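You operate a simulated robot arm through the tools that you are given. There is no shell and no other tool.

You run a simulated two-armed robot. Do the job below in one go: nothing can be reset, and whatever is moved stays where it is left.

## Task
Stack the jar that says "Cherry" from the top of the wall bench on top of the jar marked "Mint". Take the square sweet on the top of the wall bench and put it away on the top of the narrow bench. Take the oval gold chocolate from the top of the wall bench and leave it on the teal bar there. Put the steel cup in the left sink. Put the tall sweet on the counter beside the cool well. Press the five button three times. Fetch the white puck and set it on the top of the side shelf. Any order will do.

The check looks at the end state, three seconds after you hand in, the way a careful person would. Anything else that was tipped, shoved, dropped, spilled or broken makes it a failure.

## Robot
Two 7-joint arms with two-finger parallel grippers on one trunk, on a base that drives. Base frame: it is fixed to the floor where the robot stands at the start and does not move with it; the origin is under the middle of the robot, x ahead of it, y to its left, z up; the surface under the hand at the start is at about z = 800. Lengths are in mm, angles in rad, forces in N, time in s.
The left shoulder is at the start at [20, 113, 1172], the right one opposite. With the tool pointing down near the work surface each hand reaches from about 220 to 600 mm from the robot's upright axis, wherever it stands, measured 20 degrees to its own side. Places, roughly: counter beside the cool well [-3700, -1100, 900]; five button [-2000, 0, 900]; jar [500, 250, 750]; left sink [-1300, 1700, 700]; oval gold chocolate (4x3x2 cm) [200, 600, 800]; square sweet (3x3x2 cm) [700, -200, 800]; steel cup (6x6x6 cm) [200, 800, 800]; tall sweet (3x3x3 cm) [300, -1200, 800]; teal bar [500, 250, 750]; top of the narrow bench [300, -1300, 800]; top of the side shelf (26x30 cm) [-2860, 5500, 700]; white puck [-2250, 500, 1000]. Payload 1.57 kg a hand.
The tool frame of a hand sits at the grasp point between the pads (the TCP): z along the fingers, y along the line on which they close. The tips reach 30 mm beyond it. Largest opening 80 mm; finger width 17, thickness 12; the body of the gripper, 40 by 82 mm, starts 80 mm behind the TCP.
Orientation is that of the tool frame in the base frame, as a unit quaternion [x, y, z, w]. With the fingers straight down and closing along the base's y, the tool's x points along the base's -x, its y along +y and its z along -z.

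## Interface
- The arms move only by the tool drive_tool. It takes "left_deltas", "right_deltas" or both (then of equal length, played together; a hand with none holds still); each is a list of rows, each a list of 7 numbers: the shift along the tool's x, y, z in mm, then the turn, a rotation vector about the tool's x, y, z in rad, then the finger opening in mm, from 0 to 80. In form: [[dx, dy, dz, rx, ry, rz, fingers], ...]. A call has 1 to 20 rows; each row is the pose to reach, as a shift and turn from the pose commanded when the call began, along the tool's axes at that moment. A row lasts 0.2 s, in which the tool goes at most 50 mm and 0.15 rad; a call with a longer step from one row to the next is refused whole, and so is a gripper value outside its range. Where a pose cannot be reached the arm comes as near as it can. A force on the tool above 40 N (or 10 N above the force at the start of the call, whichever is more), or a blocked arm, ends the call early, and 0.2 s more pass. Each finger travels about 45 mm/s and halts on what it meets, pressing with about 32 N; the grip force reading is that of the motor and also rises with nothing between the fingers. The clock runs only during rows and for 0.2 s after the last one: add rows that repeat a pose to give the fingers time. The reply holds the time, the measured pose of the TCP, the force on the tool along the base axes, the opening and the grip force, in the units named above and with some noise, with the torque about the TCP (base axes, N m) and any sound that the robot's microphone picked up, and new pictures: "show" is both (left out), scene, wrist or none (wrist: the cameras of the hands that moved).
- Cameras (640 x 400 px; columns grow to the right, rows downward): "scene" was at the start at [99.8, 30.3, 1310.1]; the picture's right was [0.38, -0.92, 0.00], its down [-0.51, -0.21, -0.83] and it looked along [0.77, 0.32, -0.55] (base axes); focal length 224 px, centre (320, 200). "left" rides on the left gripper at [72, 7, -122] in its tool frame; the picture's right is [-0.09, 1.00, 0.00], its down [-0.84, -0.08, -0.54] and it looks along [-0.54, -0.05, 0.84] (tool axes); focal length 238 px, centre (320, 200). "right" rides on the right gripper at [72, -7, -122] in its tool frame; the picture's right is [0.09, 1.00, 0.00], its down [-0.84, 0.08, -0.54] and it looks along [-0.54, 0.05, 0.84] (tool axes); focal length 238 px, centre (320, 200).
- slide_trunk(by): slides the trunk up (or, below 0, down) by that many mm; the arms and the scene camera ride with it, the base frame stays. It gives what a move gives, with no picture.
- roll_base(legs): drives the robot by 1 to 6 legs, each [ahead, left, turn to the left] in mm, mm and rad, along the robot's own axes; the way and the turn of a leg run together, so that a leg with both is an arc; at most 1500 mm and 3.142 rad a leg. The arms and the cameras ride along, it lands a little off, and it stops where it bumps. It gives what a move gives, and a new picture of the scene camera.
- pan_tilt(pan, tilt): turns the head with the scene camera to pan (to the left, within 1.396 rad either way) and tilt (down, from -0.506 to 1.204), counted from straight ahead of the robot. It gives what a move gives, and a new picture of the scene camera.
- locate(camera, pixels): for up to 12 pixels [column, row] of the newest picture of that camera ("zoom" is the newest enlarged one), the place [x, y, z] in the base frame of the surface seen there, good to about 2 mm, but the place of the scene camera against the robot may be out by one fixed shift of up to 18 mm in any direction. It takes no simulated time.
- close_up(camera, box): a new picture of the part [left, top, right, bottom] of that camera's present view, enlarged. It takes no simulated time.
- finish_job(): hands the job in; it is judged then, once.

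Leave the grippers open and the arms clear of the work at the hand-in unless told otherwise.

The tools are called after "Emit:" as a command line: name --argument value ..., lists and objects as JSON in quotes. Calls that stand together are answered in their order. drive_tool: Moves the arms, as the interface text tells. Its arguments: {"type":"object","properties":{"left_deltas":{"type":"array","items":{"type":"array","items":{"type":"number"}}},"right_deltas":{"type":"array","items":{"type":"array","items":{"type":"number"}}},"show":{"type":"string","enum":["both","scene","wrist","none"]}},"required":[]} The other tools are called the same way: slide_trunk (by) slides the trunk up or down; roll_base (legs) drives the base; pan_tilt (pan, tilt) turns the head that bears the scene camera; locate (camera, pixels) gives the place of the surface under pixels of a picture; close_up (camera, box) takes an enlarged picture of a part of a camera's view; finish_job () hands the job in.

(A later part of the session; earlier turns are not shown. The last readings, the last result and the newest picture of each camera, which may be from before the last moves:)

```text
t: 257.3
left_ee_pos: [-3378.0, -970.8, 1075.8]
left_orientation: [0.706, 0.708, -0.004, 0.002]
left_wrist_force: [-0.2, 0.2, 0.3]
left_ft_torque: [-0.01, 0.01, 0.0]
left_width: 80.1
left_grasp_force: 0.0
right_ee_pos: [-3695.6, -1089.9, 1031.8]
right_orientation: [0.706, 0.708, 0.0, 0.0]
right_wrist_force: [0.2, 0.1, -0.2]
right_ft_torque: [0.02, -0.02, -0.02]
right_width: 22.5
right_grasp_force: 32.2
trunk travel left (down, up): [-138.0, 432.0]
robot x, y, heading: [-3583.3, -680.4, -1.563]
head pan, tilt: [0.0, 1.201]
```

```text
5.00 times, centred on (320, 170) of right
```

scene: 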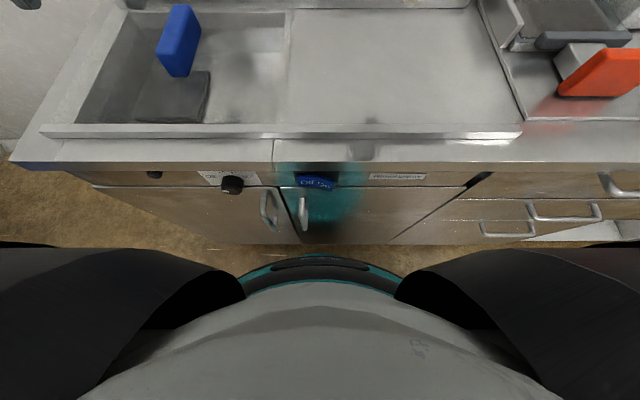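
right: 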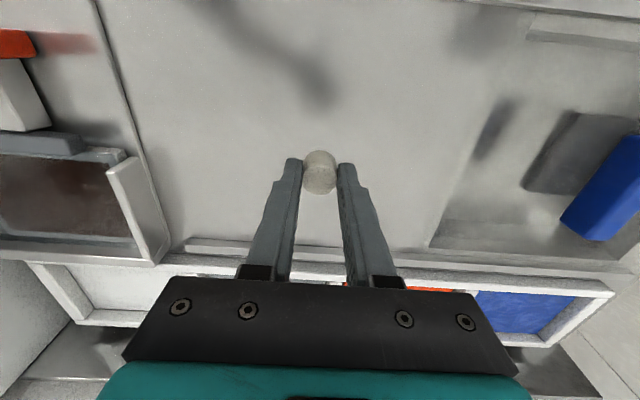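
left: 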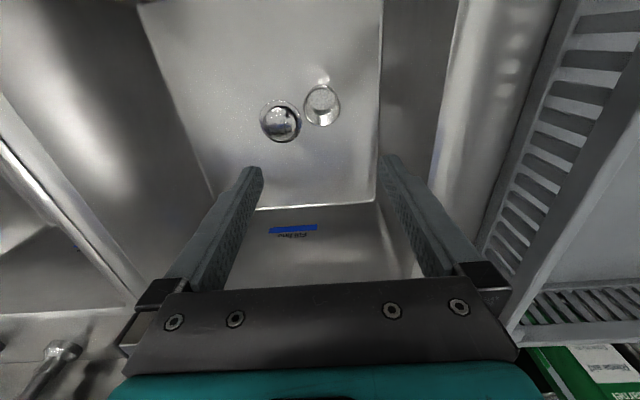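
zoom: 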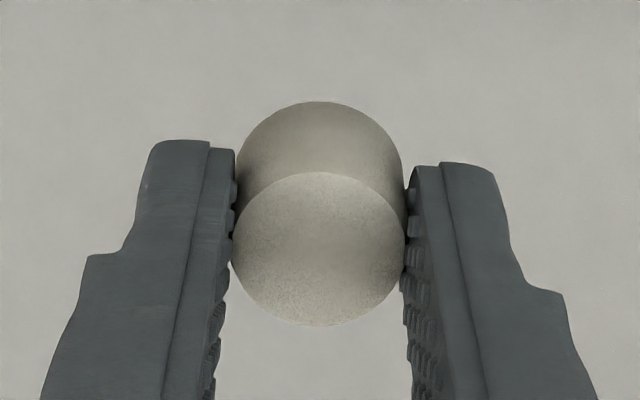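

The sweet hangs upright; the panel below is at z=878.8. Lowering to z≈922, then gently.

Emit:
drive_tool --right_deltas '[[0, 0, 30, 0, 0, 0, 5], [0, 0, 65, 0, 0, 0, 5], [0, 0, 95, 0, 0, 0, 5], [0, 0, 109, 0, 0, 0, 5], [0, 0, 109, 0, 0, 0, 5]]' --show "wrist"

```text
t: 258.5
left_ee_pos: [-3377.7, -971.7, 1075.0]
left_orientation: [0.706, 0.708, -0.004, 0.002]
left_wrist_force: [-0.5, -0.8, -0.8]
left_ft_torque: [0.0, 0.04, -0.01]
left_width: 80.0
left_grasp_force: 0.1
right_ee_pos: [-3695.8, -1091.0, 922.9]
right_orientation: [0.706, 0.708, 0.0, 0.0]
right_wrist_force: [0.3, -0.1, 0.4]
right_ft_torque: [-0.02, 0.03, -0.01]
right_width: 22.6
right_grasp_force: 31.8
trunk travel left (down, up): [-138.0, 432.0]
robot x, y, heading: [-3581.7, -680.2, -1.566]
head pan, tilt: [0.0, 1.201]
```

right: 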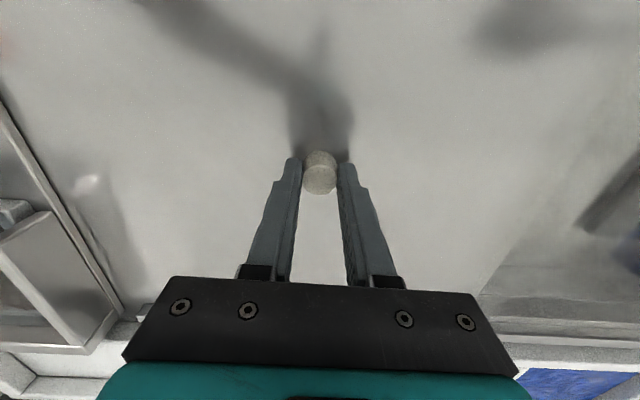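

Emit:
drive_tool --right_deltas '[[0, 0, 2, 0, 0, 0, 5], [0, 0, 4, 0, 0, 0, 5], [0, 0, 5.5, 0, 0, 0, 5], [0, 0, 5.5, 0, 0, 0, 5]]' --show "none"

```text
t: 259.5
left_ee_pos: [-3378.4, -969.1, 1075.3]
left_orientation: [0.706, 0.709, -0.004, 0.003]
left_wrist_force: [-0.1, 0.5, -0.5]
left_ft_torque: [-0.01, 0.0, -0.01]
left_width: 79.8
left_grasp_force: 0.0
right_ee_pos: [-3696.7, -1089.3, 919.5]
right_orientation: [0.707, 0.708, -0.002, 0.003]
right_wrist_force: [-4.0, 1.0, 30.8]
right_ft_torque: [-0.01, 0.12, 0.0]
right_width: 22.6
right_grasp_force: 31.6
trunk travel left (down, up): [-138.0, 432.0]
robot x, y, heading: [-3578.1, -676.4, -1.567]
head pan, tilt: [0.0, 1.201]
```

Contact already, 31 N, a bit firm. I'll ease up 1.8 mm first.

Emit:
drive_tool --right_deltas '[[0, 0, -1, 0, 0, 0, 5], [0, 0, -1.8, 0, 0, 0, 5], [0, 0, -1.8, 0, 0, 0, 5]]' --show "none"

```text
t: 260.3
left_ee_pos: [-3376.6, -970.6, 1075.7]
left_orientation: [0.706, 0.708, -0.004, 0.003]
left_wrist_force: [-0.2, 0.1, -0.1]
left_ft_torque: [-0.03, 0.04, 0.03]
left_width: 79.8
left_grasp_force: 0.1
right_ee_pos: [-3695.6, -1090.5, 920.0]
right_orientation: [0.706, 0.708, -0.002, 0.002]
right_wrist_force: [-3.9, 0.2, 25.7]
right_ft_torque: [-0.07, 0.11, -0.02]
right_width: 22.5
right_grasp_force: 31.9
trunk travel left (down, up): [-138.0, 432.0]
robot x, y, heading: [-3580.4, -680.7, -1.566]
head pan, tilt: [0.0, 1.201]
```

Emit:
drive_tool --right_deltas '[[0, 0, -1, 0, 0, 0, 5], [0, 0, -2, 0, 0, 0, 5], [0, 0, -2, 0, 0, 0, 5]]' --show "wrist"

Emit:
close_up --camera "right" --box '[270, 130, 370, 210]'

```text
t: 261.1
left_ee_pos: [-3378.2, -969.7, 1076.0]
left_orientation: [0.706, 0.708, -0.004, 0.002]
left_wrist_force: [0.8, 0.6, -0.3]
left_ft_torque: [0.0, -0.02, 0.03]
left_width: 80.1
left_grasp_force: 0.0
right_ee_pos: [-3695.0, -1091.1, 919.7]
right_orientation: [0.706, 0.708, 0.001, -0.001]
right_wrist_force: [-1.9, -3.4, 13.6]
right_ft_torque: [-0.23, 0.12, -0.02]
right_width: 22.6
right_grasp_force: 32.3
trunk travel left (down, up): [-138.0, 432.0]
robot x, y, heading: [-3579.0, -679.4, -1.569]
head pan, tilt: [0.0, 1.201]
```

right: 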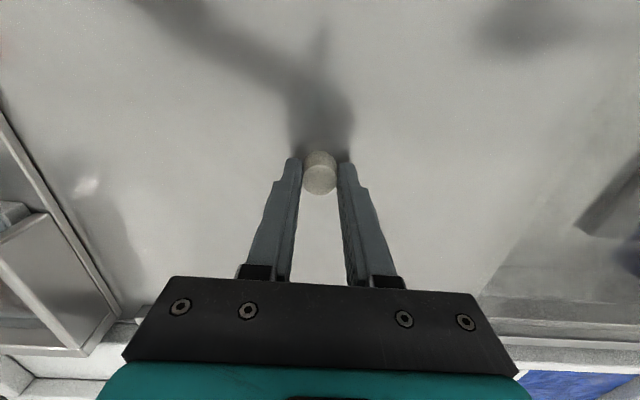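

```text
5.00 times, centred on (320, 170) of right
```

zoom: 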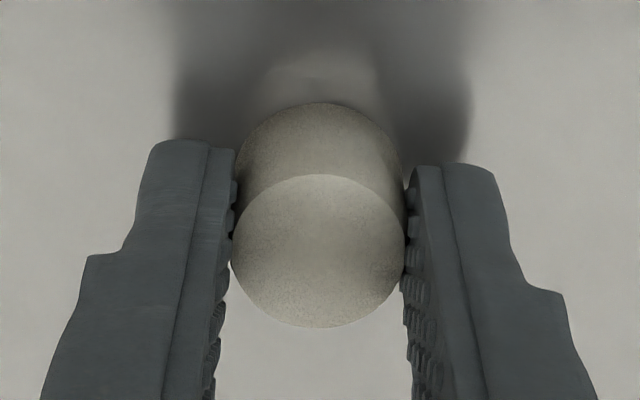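

Force is down to 14 N, and the sweet stands on the panel. Another 0.7 mm up, then I open slowly and lift.

Emit:
drive_tool --right_deltas '[[0, 0, -0.7, 0, 0, 0, 22], [0, 0, -0.7, 0, 0, 0, 26], [0, 0, -0.7, 0, 0, 0, 34], [0, 0, -0.7, 0, 0, 0, 44], [0, 0, -0.7, 0, 0, 0, 50], [0, 0, -0.7, 0, 0, 0, 50]]' --show "wrist"

```text
t: 262.5
left_ee_pos: [-3377.7, -971.5, 1075.3]
left_orientation: [0.706, 0.708, -0.003, 0.003]
left_wrist_force: [-0.6, 0.1, -0.3]
left_ft_torque: [-0.01, -0.02, -0.02]
left_width: 79.9
left_grasp_force: 0.0
right_ee_pos: [-3695.0, -1090.8, 920.9]
right_orientation: [0.706, 0.709, 0.0, -0.001]
right_wrist_force: [0.5, 0.8, 0.1]
right_ft_torque: [0.0, -0.01, -0.02]
right_width: 49.9
right_grasp_force: 0.0
trunk travel left (down, up): [-138.0, 432.0]
robot x, y, heading: [-3584.1, -680.7, -1.566]
head pan, tilt: [0.0, 1.201]
```

right: 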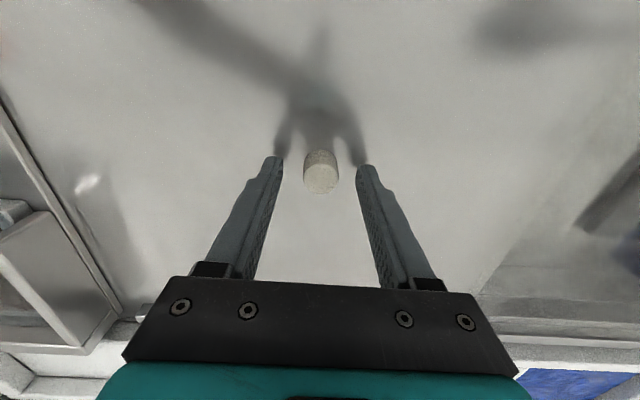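

Released and standing. Lifting straight up and drawing the hand back.

Emit:
drive_tool --right_deltas '[[0, 0, -30, 0, 0, 0, 55], [0, 0, -70, 0, 0, 0, 60], [0, 0, -110, 0, 0, 0, 70], [20, -10, -150, 0, 0, 0, 80], [55, -30, -170, 0, 0, 0, 80], [95, -50, -170, 0, 0, 0, 80], [110, -60, -170, 0, 0, 0, 80]]' --show "wrist"

Emit:
pan_tilt --pan -0.2 --tilt 0.8

```text
t: 264.1
left_ee_pos: [-3377.3, -971.7, 1074.6]
left_orientation: [0.706, 0.709, -0.004, 0.002]
left_wrist_force: [-0.2, -0.4, 0.2]
left_ft_torque: [0.0, 0.05, 0.0]
left_width: 80.2
left_grasp_force: 0.0
right_ee_pos: [-3755.0, -980.3, 1090.5]
right_orientation: [0.706, 0.708, 0.0, 0.0]
right_wrist_force: [0.5, 0.5, -0.8]
right_ft_torque: [0.02, 0.02, -0.01]
right_width: 80.0
right_grasp_force: 0.0
trunk travel left (down, up): [-138.0, 432.0]
robot x, y, heading: [-3581.0, -679.8, -1.568]
head pan, tilt: [0.0, 1.201]
```

right: 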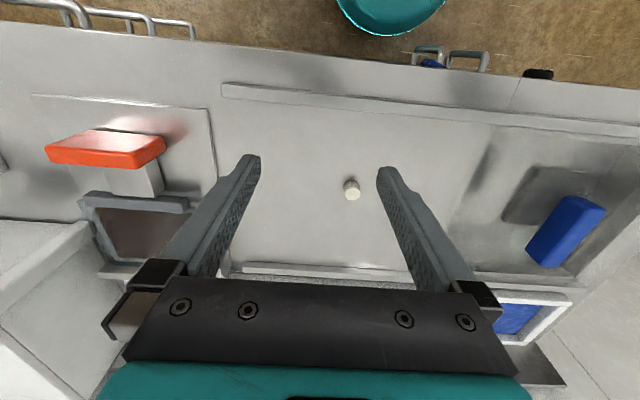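

```text
t: 265.0
left_ee_pos: [-3378.6, -970.7, 1075.8]
left_orientation: [0.705, 0.709, -0.004, 0.003]
left_wrist_force: [0.0, -0.2, 0.7]
left_ft_torque: [-0.02, 0.0, 0.03]
left_width: 79.8
left_grasp_force: 0.1
right_ee_pos: [-3754.2, -981.6, 1090.0]
right_orientation: [0.706, 0.708, 0.0, 0.0]
right_wrist_force: [-0.4, 0.0, 0.4]
right_ft_torque: [0.02, 0.04, 0.03]
right_width: 79.9
right_grasp_force: 0.1
trunk travel left (down, up): [-138.0, 432.0]
robot x, y, heading: [-3581.0, -679.3, -1.565]
head pan, tilt: [-0.201, 0.799]
```

scene: 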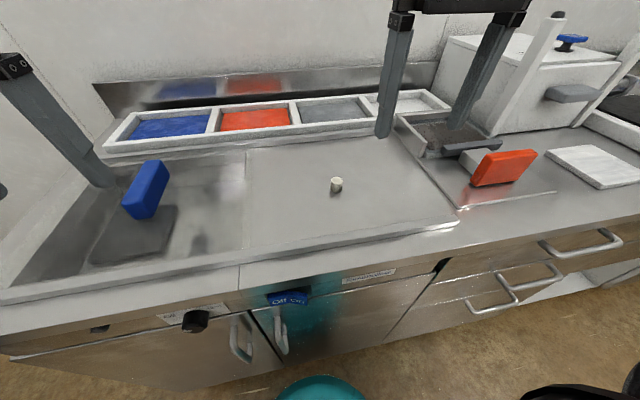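

The tall sweet stands on the counter beside the well. Next come the button and the puck near (-2000,0) and (-2250,500). I'll back off, roll left along +x, and turn left to face +x.

Emit:
roll_base --legs '[[-380, 0, 0], [0, 700, 0], [0, 0, 1.567]]'

Emit:
pan_tilt --pan 0.2 --tilt 0.4

```text
t: 274.6
left_ee_pos: [-2603.2, -86.4, 1074.3]
left_orientation: [-0.015, 1.0, -0.002, 0.005]
left_wrist_force: [0.6, 0.5, 0.3]
left_ft_torque: [-0.02, 0.04, 0.0]
left_width: 80.1
left_grasp_force: 0.1
right_ee_pos: [-2582.2, -464.4, 1090.3]
right_orientation: [-0.016, 1.0, 0.0, 0.0]
right_wrist_force: [0.5, 0.3, -0.9]
right_ft_torque: [0.01, 0.0, 0.02]
right_width: 80.0
right_grasp_force: 0.0
trunk travel left (down, up): [-138.0, 432.0]
robot x, y, heading: [-2888.2, -297.8, 0.03]
head pan, tilt: [-0.201, 0.799]
```

scene: 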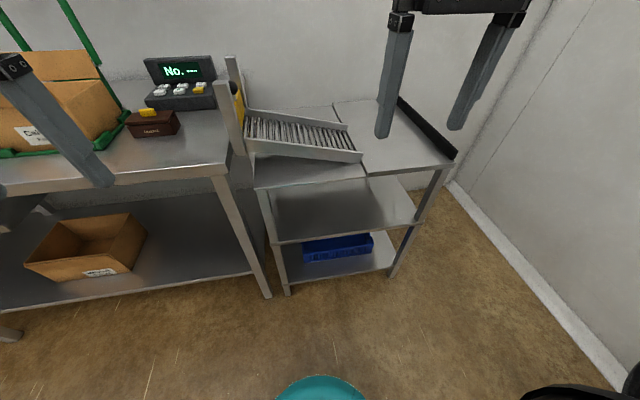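

```text
t: 275.5
left_ee_pos: [-2602.9, -85.9, 1076.7]
left_orientation: [-0.015, 1.0, -0.001, 0.005]
left_wrist_force: [0.6, 1.0, -0.2]
left_ft_torque: [0.01, -0.02, -0.02]
left_width: 80.0
left_grasp_force: 0.0
right_ee_pos: [-2582.5, -463.7, 1091.2]
right_orientation: [-0.016, 1.0, 0.0, 0.0]
right_wrist_force: [0.5, 0.5, -0.2]
right_ft_torque: [0.01, 0.01, 0.03]
right_width: 79.8
right_grasp_force: 0.0
trunk travel left (down, up): [-138.0, 432.0]
robot x, y, heading: [-2888.2, -298.4, 0.03]
head pan, tilt: [0.201, 0.4]
```

scene: 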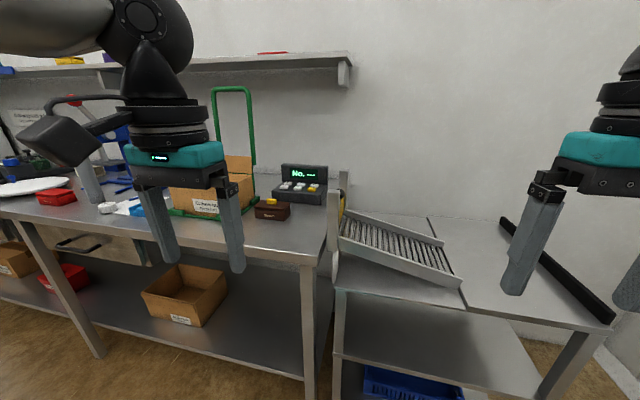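

A keypad with a "No." display stands at (303,178). I'll zoom in on it and on the other things on the table.

Emit:
close_up --camera "scene" --box '[240, 150, 350, 230]'

Emit:
close_up --camera "scene" --box '[0, 40, 250, 240]'

Emit:
locate --camera "scene" --pixels '[[300, 186], [303, 172], [270, 208], [105, 207], [130, 205], [230, 200], [310, 260], [30, 190], [240, 225], [70, 60], [340, 190]]'

```text
5.00 times, centred on (295, 190) of scene
```

zoom: 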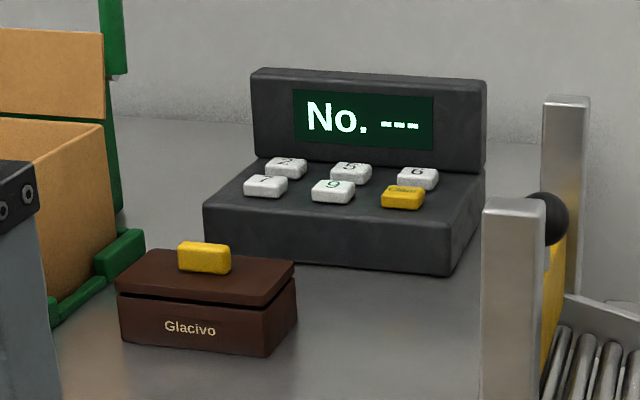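

```text
2.00 times, centred on (125, 140) of scene
```

zoom: 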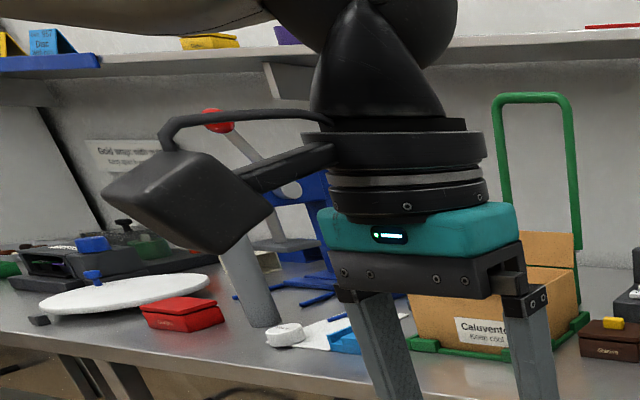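

```text
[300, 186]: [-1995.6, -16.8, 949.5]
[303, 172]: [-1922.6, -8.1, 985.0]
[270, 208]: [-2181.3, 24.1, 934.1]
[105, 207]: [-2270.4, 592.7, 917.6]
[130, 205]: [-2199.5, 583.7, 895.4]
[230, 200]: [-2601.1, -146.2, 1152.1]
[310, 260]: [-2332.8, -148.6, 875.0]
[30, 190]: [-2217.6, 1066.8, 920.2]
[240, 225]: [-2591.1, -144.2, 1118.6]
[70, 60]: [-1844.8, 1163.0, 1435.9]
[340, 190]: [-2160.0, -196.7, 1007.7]
```

The key "5" is the middle one of the back row, near (301,184) in the scene; keys 2, 5, 6 are behind and 7, 9 and a yellow key in front. The white puck is at (107,207). I'll look at the lower part of the table to see how close the base may come.

Emit:
pan_tilt --pan 0.3 --tilt 0.8

Emit:
locate --camera "scene" --pixels '[[160, 230], [160, 200], [160, 250], [250, 280], [270, 300], [140, 270], [100, 240], [240, 170], [280, 260], [60, 250]]'

```text
t: 276.4
left_ee_pos: [-2602.6, -87.2, 1074.9]
left_orientation: [-0.016, 1.0, 0.0, 0.004]
left_wrist_force: [-0.1, -0.5, -0.3]
left_ft_torque: [-0.03, 0.0, 0.03]
left_width: 80.0
left_grasp_force: 0.0
right_ee_pos: [-2582.6, -464.4, 1089.8]
right_orientation: [-0.016, 1.0, 0.001, 0.0]
right_wrist_force: [0.1, 0.9, 0.1]
right_ft_torque: [-0.03, 0.01, 0.02]
right_width: 80.0
right_grasp_force: 0.1
trunk travel left (down, up): [-138.0, 432.0]
robot x, y, heading: [-2887.9, -296.6, 0.032]
head pan, tilt: [0.3, 0.799]
```

scene: 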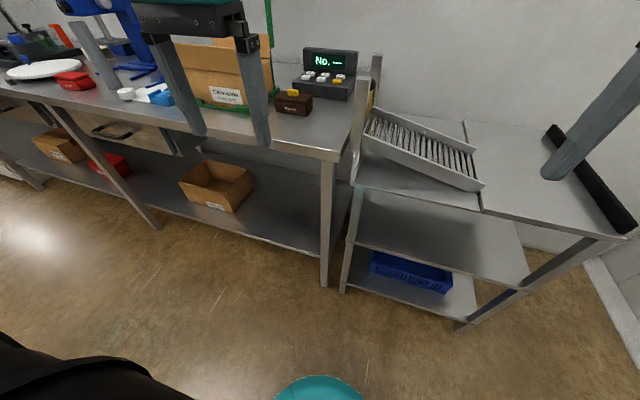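

```text
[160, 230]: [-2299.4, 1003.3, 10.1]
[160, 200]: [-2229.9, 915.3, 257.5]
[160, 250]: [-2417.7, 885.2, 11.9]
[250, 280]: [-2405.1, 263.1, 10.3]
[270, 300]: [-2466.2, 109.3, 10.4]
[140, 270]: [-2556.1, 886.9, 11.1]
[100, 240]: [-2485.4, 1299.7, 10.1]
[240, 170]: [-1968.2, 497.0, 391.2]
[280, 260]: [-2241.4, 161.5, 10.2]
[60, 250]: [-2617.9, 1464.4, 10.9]
```

Emit:
locate --camera "scene" --pixels '[[318, 380], [318, 390], [318, 396], [290, 385], [350, 388], [318, 376]]'

Emit:
close_up --camera "scene" --box '[260, 30, 388, 130]'

```text
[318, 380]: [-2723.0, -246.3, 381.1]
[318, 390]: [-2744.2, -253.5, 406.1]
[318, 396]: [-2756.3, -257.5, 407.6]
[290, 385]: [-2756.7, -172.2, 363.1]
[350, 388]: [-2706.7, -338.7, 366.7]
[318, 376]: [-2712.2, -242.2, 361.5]
```

```text
4.00 times, centred on (324, 80) of scene
```

zoom: 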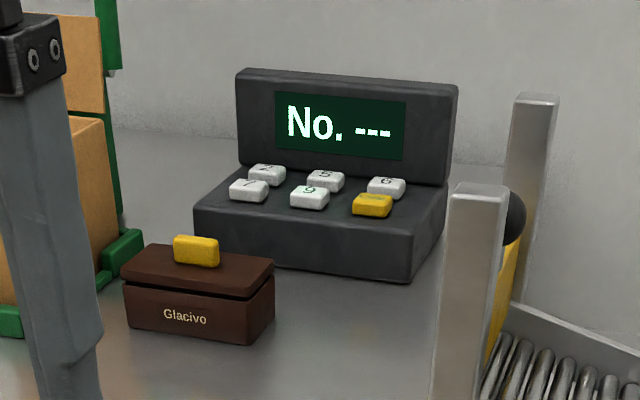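

Emit:
locate --camera "scene" --pixels '[[240, 226], [240, 229], [240, 232], [240, 235], [240, 238], [300, 246], [300, 250], [320, 150], [300, 148], [325, 286]]'

```text
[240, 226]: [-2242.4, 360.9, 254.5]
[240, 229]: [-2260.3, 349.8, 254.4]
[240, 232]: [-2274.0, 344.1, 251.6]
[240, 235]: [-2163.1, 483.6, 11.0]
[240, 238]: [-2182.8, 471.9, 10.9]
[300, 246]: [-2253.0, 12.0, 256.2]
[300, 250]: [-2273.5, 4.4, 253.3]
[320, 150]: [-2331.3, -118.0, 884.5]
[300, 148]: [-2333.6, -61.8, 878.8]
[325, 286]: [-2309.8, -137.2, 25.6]
```

Emit:
pan_tilt --pan 0.35 --tilt 0.3

Emit:
locate --camera "scene" --pixels '[[280, 85], [270, 75], [200, 80], [285, 68], [160, 225], [170, 195], [150, 190], [180, 240], [185, 115], [210, 60]]'

```text
t: 277.3
left_ee_pos: [-2603.0, -86.6, 1076.2]
left_orientation: [-0.015, 1.0, -0.001, 0.005]
left_wrist_force: [-0.2, -0.6, 0.5]
left_ft_torque: [0.02, -0.01, 0.0]
left_width: 79.8
left_grasp_force: 0.0
right_ee_pos: [-2581.7, -463.7, 1090.4]
right_orientation: [-0.016, 1.0, 0.0, 0.0]
right_wrist_force: [-0.2, 0.3, -0.7]
right_ft_torque: [0.01, 0.01, 0.03]
right_width: 80.1
right_grasp_force: 0.0
trunk travel left (down, up): [-138.0, 432.0]
robot x, y, heading: [-2887.3, -298.5, 0.034]
head pan, tilt: [0.351, 0.3]
```

scene: 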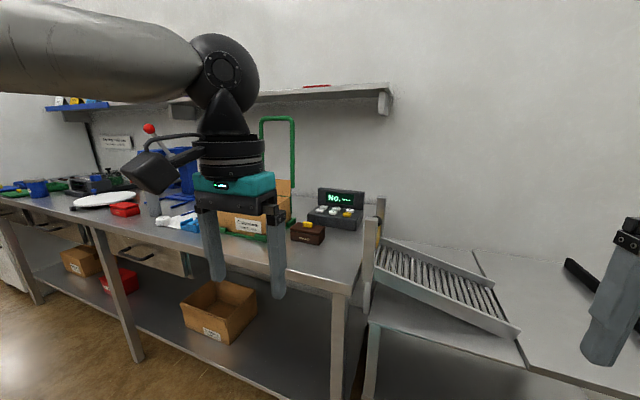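

```text
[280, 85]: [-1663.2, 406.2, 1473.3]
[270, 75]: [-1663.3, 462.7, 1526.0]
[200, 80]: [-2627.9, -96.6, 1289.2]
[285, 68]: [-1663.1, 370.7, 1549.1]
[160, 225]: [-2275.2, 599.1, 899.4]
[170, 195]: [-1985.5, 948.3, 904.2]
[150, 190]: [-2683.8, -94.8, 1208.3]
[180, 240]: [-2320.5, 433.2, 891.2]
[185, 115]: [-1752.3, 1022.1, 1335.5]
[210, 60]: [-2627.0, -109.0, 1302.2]
```

Emit:
locate --camera "scene" --pixels '[[388, 93], [384, 108], [350, 95], [280, 98], [285, 190], [278, 119], [293, 160], [240, 212], [325, 212], [336, 208], [347, 211], [333, 197]]'

Emit:
close_up --camera "scene" --box '[290, 170, 390, 250]'

```text
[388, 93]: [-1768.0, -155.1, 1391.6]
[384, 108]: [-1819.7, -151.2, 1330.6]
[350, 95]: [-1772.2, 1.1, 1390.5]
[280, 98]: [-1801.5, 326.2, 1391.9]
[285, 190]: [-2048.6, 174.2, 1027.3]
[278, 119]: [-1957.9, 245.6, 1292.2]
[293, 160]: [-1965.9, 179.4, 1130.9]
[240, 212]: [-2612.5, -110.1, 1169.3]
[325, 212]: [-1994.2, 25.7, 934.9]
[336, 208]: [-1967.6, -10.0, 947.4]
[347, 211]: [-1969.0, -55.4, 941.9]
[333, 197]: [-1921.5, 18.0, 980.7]
```

```text
5.00 times, centred on (340, 210) of scene
```

zoom: 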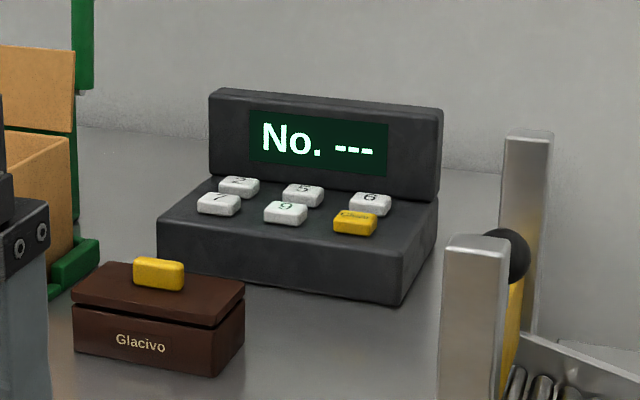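

The key "5" is near (-1970,-5,936) and the shelf above starts at x≈-1820, so there is room. The lower shelf front is at x≈-2275, so my base may come to x≈-2510. I'll raise the trunk 100 mm and the left hand 80 mm, then shift left 450 mm and ahead 370 mm.

Emit:
slide_trunk --by 100

Emit:
drive_tool --left_deltas '[[10, 0, -30, 0, 0, 0, 80], [20, 0, -60, 0, 0, 0, 80], [30, 0, -90, 0, 0, 0, 80], [30, 0, -90, 0, 0, 0, 80]]' --show "none"

Emit:
roll_base --legs '[[0, 0, -0.032], [0, 450, 0], [365, 0, 0]]'

Emit:
pan_tilt --pan -0.2 --tilt 0.6

```text
t: 278.6
left_ee_pos: [-2602.7, -86.6, 1175.6]
left_orientation: [-0.015, 1.0, -0.001, 0.004]
left_wrist_force: [0.5, -0.1, 0.4]
left_ft_torque: [0.01, 0.02, -0.04]
left_width: 80.2
left_grasp_force: 0.0
right_ee_pos: [-2581.7, -464.2, 1190.8]
right_orientation: [-0.016, 1.0, 0.001, -0.001]
right_wrist_force: [-0.4, 1.7, -0.3]
right_ft_torque: [0.03, -0.02, 0.02]
right_width: 79.7
right_grasp_force: 0.1
trunk travel left (down, up): [-238.0, 332.0]
robot x, y, heading: [-2885.0, -299.6, 0.03]
head pan, tilt: [0.351, 0.3]
```

```text
t: 279.6
left_ee_pos: [-2634.0, -89.1, 1264.5]
left_orientation: [-0.016, 1.0, -0.001, 0.004]
left_wrist_force: [-0.3, -0.3, 0.7]
left_ft_torque: [-0.02, -0.01, 0.01]
left_width: 79.8
left_grasp_force: 0.1
right_ee_pos: [-2581.5, -464.2, 1191.8]
right_orientation: [-0.016, 1.0, 0.0, 0.0]
right_wrist_force: [0.0, -0.1, 0.4]
right_ft_torque: [0.02, 0.01, -0.02]
right_width: 80.0
right_grasp_force: 0.2
trunk travel left (down, up): [-238.0, 332.0]
robot x, y, heading: [-2886.3, -297.8, 0.033]
head pan, tilt: [0.351, 0.3]
```

```text
t: 284.7
left_ee_pos: [-2258.7, 354.0, 1265.4]
left_orientation: [0.005, 1.0, -0.001, 0.005]
left_wrist_force: [0.4, -0.2, -0.2]
left_ft_torque: [-0.04, 0.02, 0.01]
left_width: 80.2
left_grasp_force: 0.1
right_ee_pos: [-2221.3, -23.1, 1190.5]
right_orientation: [0.005, 1.0, 0.0, 0.0]
right_wrist_force: [0.8, 0.2, 0.0]
right_ft_torque: [0.0, 0.0, 0.03]
right_width: 80.2
right_grasp_force: 0.1
trunk travel left (down, up): [-238.0, 332.0]
robot x, y, heading: [-2520.0, 154.4, -0.007]
head pan, tilt: [0.351, 0.3]
```

scene: 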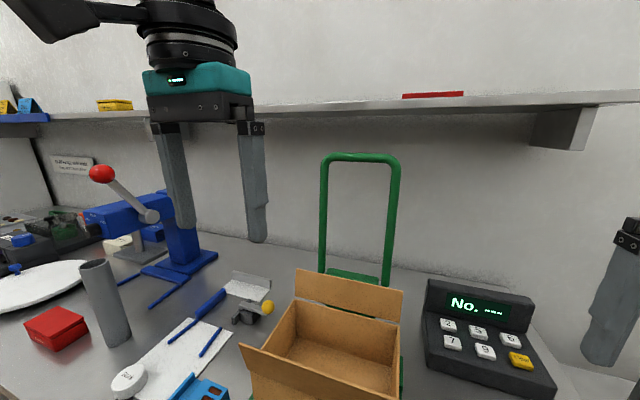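

```text
t: 285.7
left_ee_pos: [-2260.3, 352.5, 1267.2]
left_orientation: [0.006, 1.0, -0.001, 0.004]
left_wrist_force: [-0.5, -0.3, 0.5]
left_ft_torque: [-0.01, 0.02, -0.01]
left_width: 80.0
left_grasp_force: 0.0
right_ee_pos: [-2223.3, -23.8, 1190.8]
right_orientation: [0.005, 1.0, 0.0, 0.0]
right_wrist_force: [0.0, -0.5, -0.3]
right_ft_torque: [-0.02, 0.03, 0.02]
right_width: 79.9
right_grasp_force: 0.1
trunk travel left (down, up): [-238.0, 332.0]
robot x, y, heading: [-2521.9, 158.3, -0.008]
head pan, tilt: [-0.201, 0.6]
```

scene: 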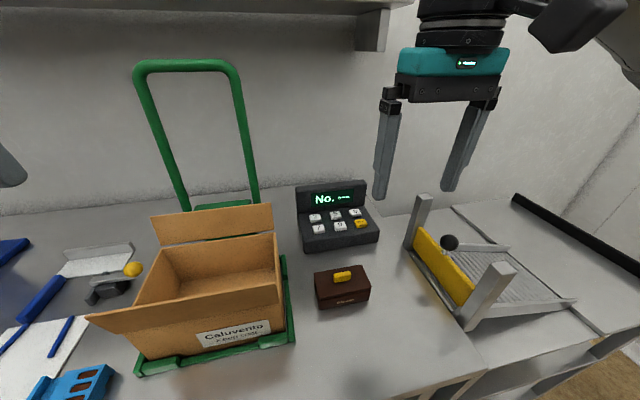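

A clear view of the keypad at (338,215). I'll zoom in on it and measure the "5" key.

Emit:
close_up --camera "scene" --box '[290, 175, 390, 260]'

Emit:
locate --camera "scene" --pixels '[[335, 215], [315, 217], [355, 212], [319, 227], [339, 226], [361, 223], [332, 199], [310, 210], [338, 188]]'

```text
4.71 times, centred on (340, 218) of scene
```

zoom: 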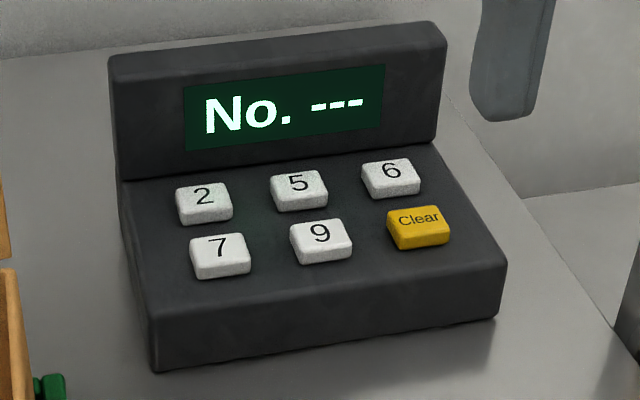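

```text
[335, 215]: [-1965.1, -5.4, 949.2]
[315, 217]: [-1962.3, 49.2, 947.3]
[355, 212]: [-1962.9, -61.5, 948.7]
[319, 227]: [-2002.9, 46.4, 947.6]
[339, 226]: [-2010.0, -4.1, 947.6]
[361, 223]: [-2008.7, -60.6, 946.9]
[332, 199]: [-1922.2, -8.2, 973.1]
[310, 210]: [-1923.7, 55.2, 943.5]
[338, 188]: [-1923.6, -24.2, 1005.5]
```

Keys: 2, 5, 6 behind; 7, 9, Clear in front, about 55 mm apart sideways and 45 mm in depth. I'll close the right fingers and bring the hand above and short of the keypad to see it with the wrist camera.

Emit:
drive_tool --right_deltas '[[-40, 5, 10, 0, 0, 0, 60], [-80, 10, 25, 0, 0, 0, 40], [-120, 15, 40, 0, 0, 0, 20], [-160, 20, 60, 0, 0, 0, 0], [-185, 22, 80, 0, 0, 0, 0], [-185, 22, 80, 0, 0, 0, 0], [-185, 22, 80, 0, 0, 0, 0], [-185, 22, 80, 0, 0, 0, 0]]' --show "both"

```text
t: 287.5
left_ee_pos: [-2260.0, 353.6, 1266.2]
left_orientation: [0.005, 1.0, 0.0, 0.004]
left_wrist_force: [-0.6, 0.7, -0.5]
left_ft_torque: [0.01, 0.02, 0.0]
left_width: 80.0
left_grasp_force: 0.1
right_ee_pos: [-2038.0, -1.3, 1110.2]
right_orientation: [0.005, 1.0, 0.001, 0.0]
right_wrist_force: [-0.2, 0.5, -0.3]
right_ft_torque: [0.0, -0.03, 0.03]
right_width: 0.0
right_grasp_force: 21.0
trunk travel left (down, up): [-238.0, 332.0]
robot x, y, heading: [-2524.1, 156.1, -0.009]
head pan, tilt: [-0.201, 0.6]
```

scene: 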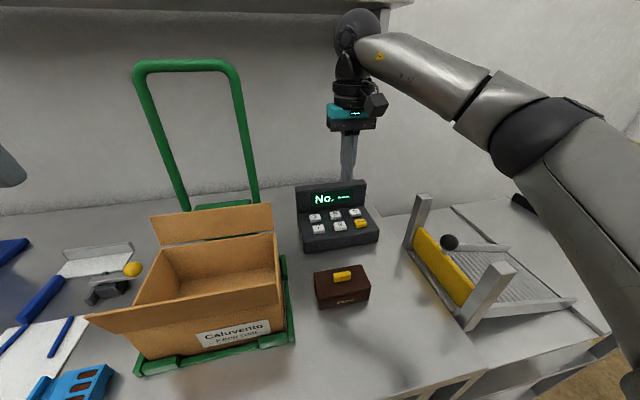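
right: 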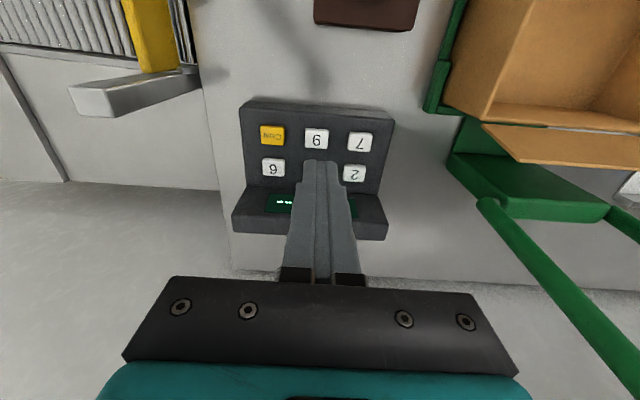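

The wrist camera sees the keys: 9 at (317,138), 7 at (360,142), 6 at (273,168), 2 at (354,173); the 5 is hidden behind the closed fingers between 6 and 2. I'll measure these.

Emit:
locate --camera "right" --pixels '[[317, 139], [360, 141], [273, 168], [354, 173], [272, 135], [280, 203], [260, 195]]'

Emit:
close_up --camera "right" --box '[220, 90, 420, 250]'

```text
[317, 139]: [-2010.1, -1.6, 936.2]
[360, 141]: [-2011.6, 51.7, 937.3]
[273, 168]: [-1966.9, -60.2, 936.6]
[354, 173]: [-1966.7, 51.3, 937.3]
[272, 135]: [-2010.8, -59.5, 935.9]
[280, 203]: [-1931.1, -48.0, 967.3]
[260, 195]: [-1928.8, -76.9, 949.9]
```

```text
2.50 times, centred on (320, 170) of right
```

zoom: 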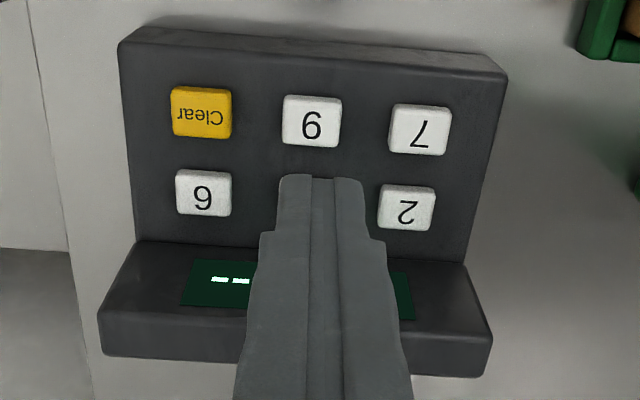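

By symmetry the "5" key is at (-1967,-3.5), top z≈937. I'll move over it and down so the fingertips hang about 17 mm above.

Emit:
drive_tool --right_deltas '[[-35, -1, 20, 0, 0, 0, 0], [-71, -2, 50, 0, 0, 0, 0], [-71, -2, 95, 0, 0, 0, 0], [-71, -2, 126, 0, 0, 0, 0], [-71, -2, 126, 0, 0, 0, 0]]' --show "both"

Emit:
close_up --camera "right" --box '[220, 90, 420, 250]'

Emit:
close_up --camera "scene" --box '[290, 155, 390, 240]'

```text
t: 288.7
left_ee_pos: [-2259.7, 354.0, 1265.5]
left_orientation: [0.005, 1.0, -0.001, 0.004]
left_wrist_force: [-0.4, -0.2, 0.1]
left_ft_torque: [-0.01, -0.01, 0.0]
left_width: 79.9
left_grasp_force: 0.0
right_ee_pos: [-1963.5, -8.1, 985.7]
right_orientation: [0.005, 1.0, 0.001, -0.001]
right_wrist_force: [-0.1, -0.8, -0.3]
right_ft_torque: [-0.02, -0.01, 0.0]
right_width: 0.2
right_grasp_force: 22.2
trunk travel left (down, up): [-238.0, 332.0]
robot x, y, heading: [-2522.2, 154.1, -0.01]
head pan, tilt: [-0.201, 0.6]
```

scene: 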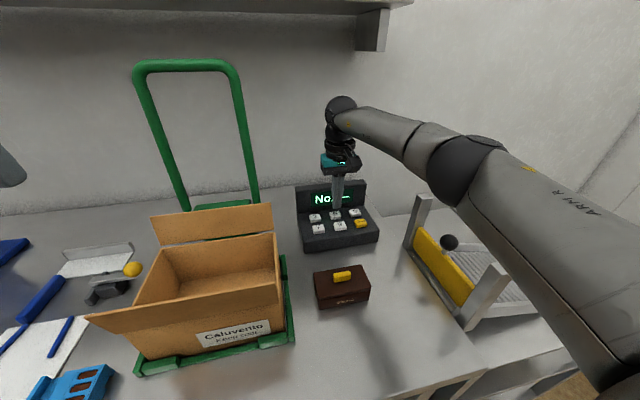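
right: 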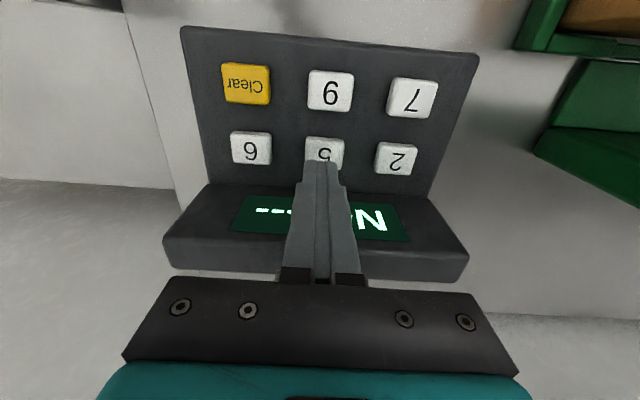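

```text
2.50 times, centred on (320, 170) of right
```

zoom: 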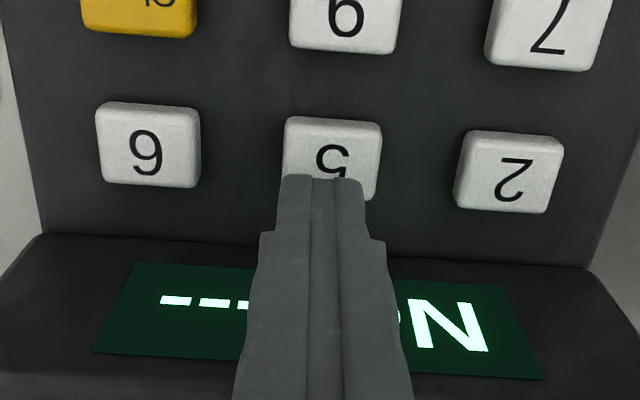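

```text
4.71 times, centred on (340, 198) of scene
```

zoom: 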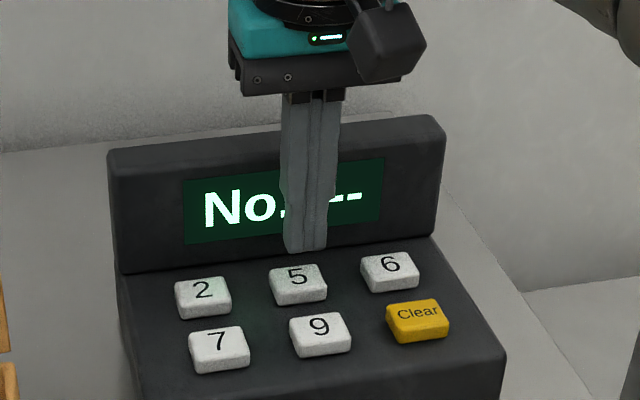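

The tip is about 4 mm left of and 4 mm beyond the key's centre. I'll correct that and press down gently, watching the force and the display.

Emit:
drive_tool --right_deltas '[[4, 4.5, 0, 0, 0, 0, 0], [4, 4.5, 10, 0, 0, 0, 0], [4, 4.5, 16, 0, 0, 0, 0], [4, 4.5, 18, 0, 0, 0, 0], [4, 4.5, 18, 0, 0, 0, 0]]' --show "wrist"

Emit:
close_up --camera "right" --box '[220, 90, 420, 250]'

```text
t: 289.9
left_ee_pos: [-2260.2, 352.5, 1264.6]
left_orientation: [0.005, 1.0, -0.001, 0.005]
left_wrist_force: [0.4, 0.0, 0.8]
left_ft_torque: [-0.01, 0.0, -0.04]
left_width: 80.1
left_grasp_force: 0.0
right_ee_pos: [-1969.1, -2.1, 966.7]
right_orientation: [0.005, 1.0, 0.001, 0.0]
right_wrist_force: [0.6, 0.6, 0.4]
right_ft_torque: [-0.03, 0.05, -0.02]
right_width: 0.0
right_grasp_force: 21.9
trunk travel left (down, up): [-238.0, 332.0]
robot x, y, heading: [-2522.4, 157.2, -0.012]
head pan, tilt: [-0.201, 0.6]
```

right: 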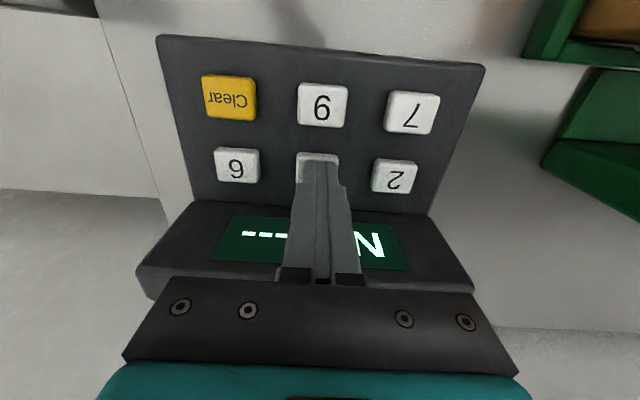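

```text
2.50 times, centred on (320, 170) of right
```

zoom: 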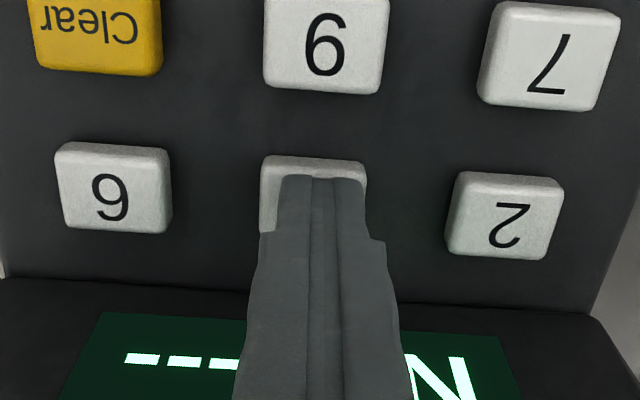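

The tip is right on the "5". Now I press in small steps.

Emit:
drive_tool --right_deltas '[[0, -2, 1, 0, 0, 0, 0], [0, -2, 2, 0, 0, 0, 0], [0, -2, 3, 0, 0, 0, 0], [0, -2, 4, 0, 0, 0, 0]]' --show "wrist"

Emit:
close_up --camera "right" --box '[180, 150, 420, 290]'

```text
t: 290.9
left_ee_pos: [-2258.2, 354.4, 1265.3]
left_orientation: [0.005, 1.0, -0.001, 0.005]
left_wrist_force: [0.1, -0.4, 0.0]
left_ft_torque: [0.0, 0.01, -0.01]
left_width: 79.7
left_grasp_force: 0.1
right_ee_pos: [-1969.7, -4.4, 962.3]
right_orientation: [0.005, 1.0, 0.001, -0.001]
right_wrist_force: [1.6, -0.4, 1.5]
right_ft_torque: [-0.02, -0.03, -0.01]
right_width: 0.0
right_grasp_force: 21.2
trunk travel left (down, up): [-238.0, 332.0]
robot x, y, heading: [-2522.0, 157.9, -0.014]
head pan, tilt: [-0.201, 0.6]
heard: click
```

right: 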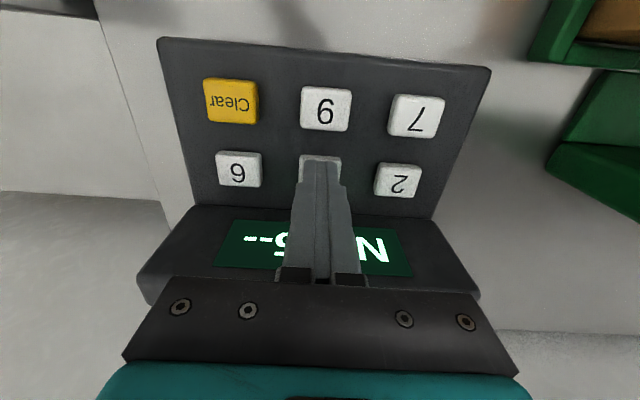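

```text
2.67 times, centred on (300, 220) of right
```

zoom: 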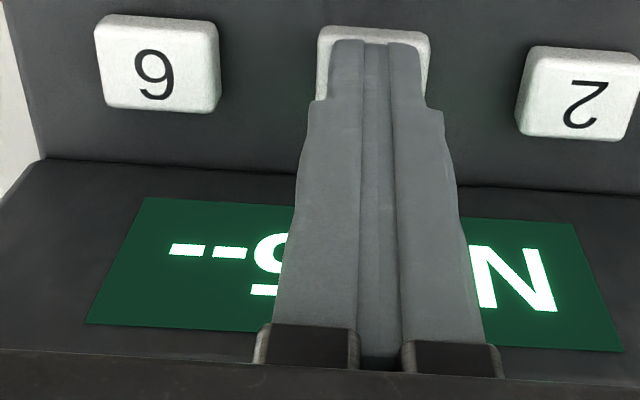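

A click was heard and the display shows "5--". I'll lift off 14 mm and press a second time.

Emit:
drive_tool --right_deltas '[[0, 0, -7, 0, 0, 0, 0], [0, 0, -14, 0, 0, 0, 0], [0, 0, -14, 0, 0, 0, 0], [0, 0, -14, 0, 0, 0, 0]]' --show "wrist"

Emit:
drive_tool --right_deltas '[[0, 0, 8, 0, 0, 0, 0], [0, 0, 11, 0, 0, 0, 0], [0, 0, 13, 0, 0, 0, 0], [0, 0, 14, 0, 0, 0, 0]]' --show "wrist"

Emit:
close_up --camera "right" --box '[180, 150, 420, 290]'

```text
t: 291.9
left_ee_pos: [-2259.8, 353.8, 1266.1]
left_orientation: [0.005, 1.0, -0.001, 0.004]
left_wrist_force: [0.3, -0.1, 0.4]
left_ft_torque: [0.02, 0.01, 0.02]
left_width: 79.9
left_grasp_force: 0.1
right_ee_pos: [-1970.7, -2.5, 975.4]
right_orientation: [0.005, 1.0, 0.0, 0.0]
right_wrist_force: [-1.1, 0.6, 0.0]
right_ft_torque: [0.0, 0.01, 0.01]
right_width: 0.0
right_grasp_force: 21.2
trunk travel left (down, up): [-238.0, 332.0]
robot x, y, heading: [-2518.4, 157.2, -0.01]
head pan, tilt: [-0.201, 0.6]
```

right: 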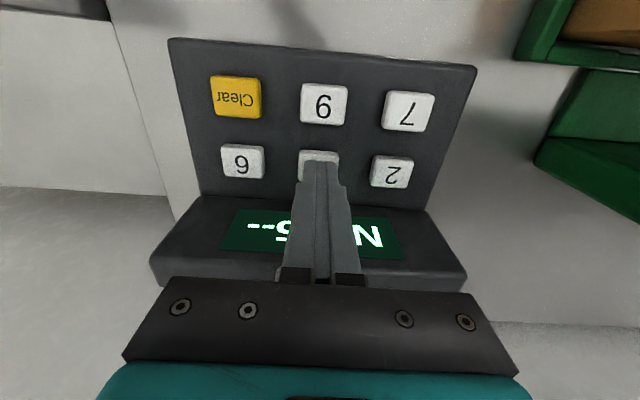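

```text
t: 292.9
left_ee_pos: [-2259.3, 352.4, 1266.2]
left_orientation: [0.005, 1.0, -0.001, 0.004]
left_wrist_force: [-0.2, -0.3, 1.5]
left_ft_torque: [0.03, 0.0, 0.0]
left_width: 79.9
left_grasp_force: 0.1
right_ee_pos: [-1969.5, -2.7, 962.9]
right_orientation: [0.005, 1.0, 0.0, 0.001]
right_wrist_force: [1.1, 0.6, 1.6]
right_ft_torque: [-0.03, -0.02, 0.01]
right_width: 0.1
right_grasp_force: 21.3
trunk travel left (down, up): [-238.0, 332.0]
robot x, y, heading: [-2520.3, 156.7, -0.012]
head pan, tilt: [-0.201, 0.6]
```

right: 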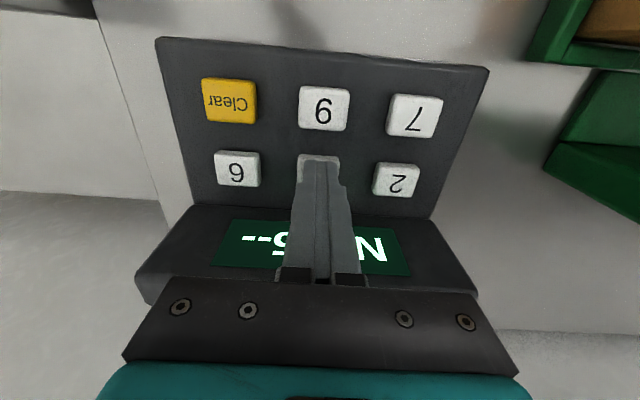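

```text
2.67 times, centred on (300, 220) of right
```

zoom: 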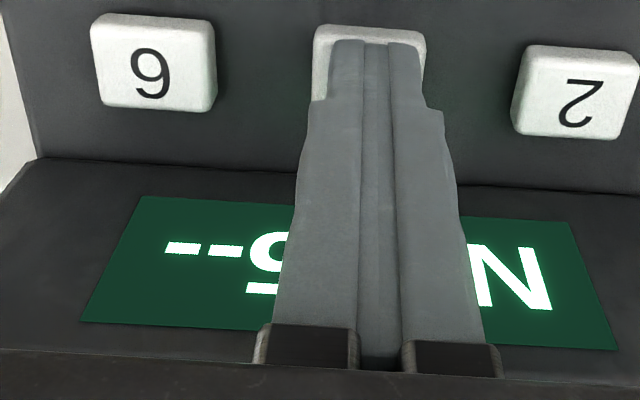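

No click this time (z=962.9; the first click came at 962.3). I'll press 1 mm deeper.

Emit:
drive_tool --right_deltas '[[0, 0, 0.7, 0, 0, 0, 0], [0, 0, 1.2, 0, 0, 0, 0]]' --show "wrist"

Emit:
close_up --camera "right" --box '[180, 150, 420, 290]'

```text
t: 293.5
left_ee_pos: [-2259.0, 353.3, 1266.5]
left_orientation: [0.006, 1.0, 0.0, 0.004]
left_wrist_force: [0.7, -0.8, 1.1]
left_ft_torque: [-0.01, 0.0, 0.01]
left_width: 80.0
left_grasp_force: 0.1
right_ee_pos: [-1972.0, -1.7, 961.3]
right_orientation: [0.006, 1.0, 0.0, 0.001]
right_wrist_force: [-0.7, 0.4, 1.7]
right_ft_torque: [0.0, 0.02, 0.03]
right_width: 0.0
right_grasp_force: 21.3
trunk travel left (down, up): [-238.0, 332.0]
robot x, y, heading: [-2522.6, 156.9, -0.009]
head pan, tilt: [-0.201, 0.6]
heard: click
```

right: 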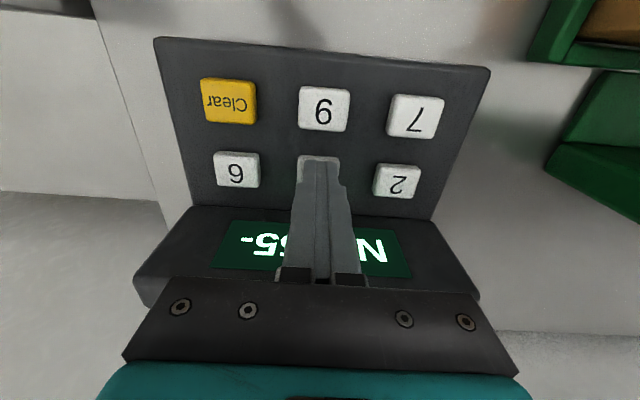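

```text
2.67 times, centred on (300, 220) of right
```

zoom: 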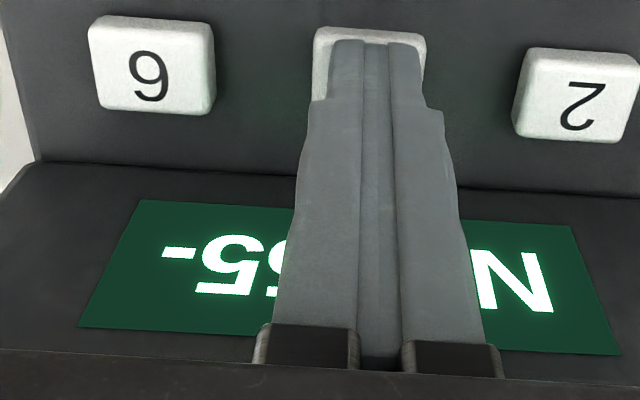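

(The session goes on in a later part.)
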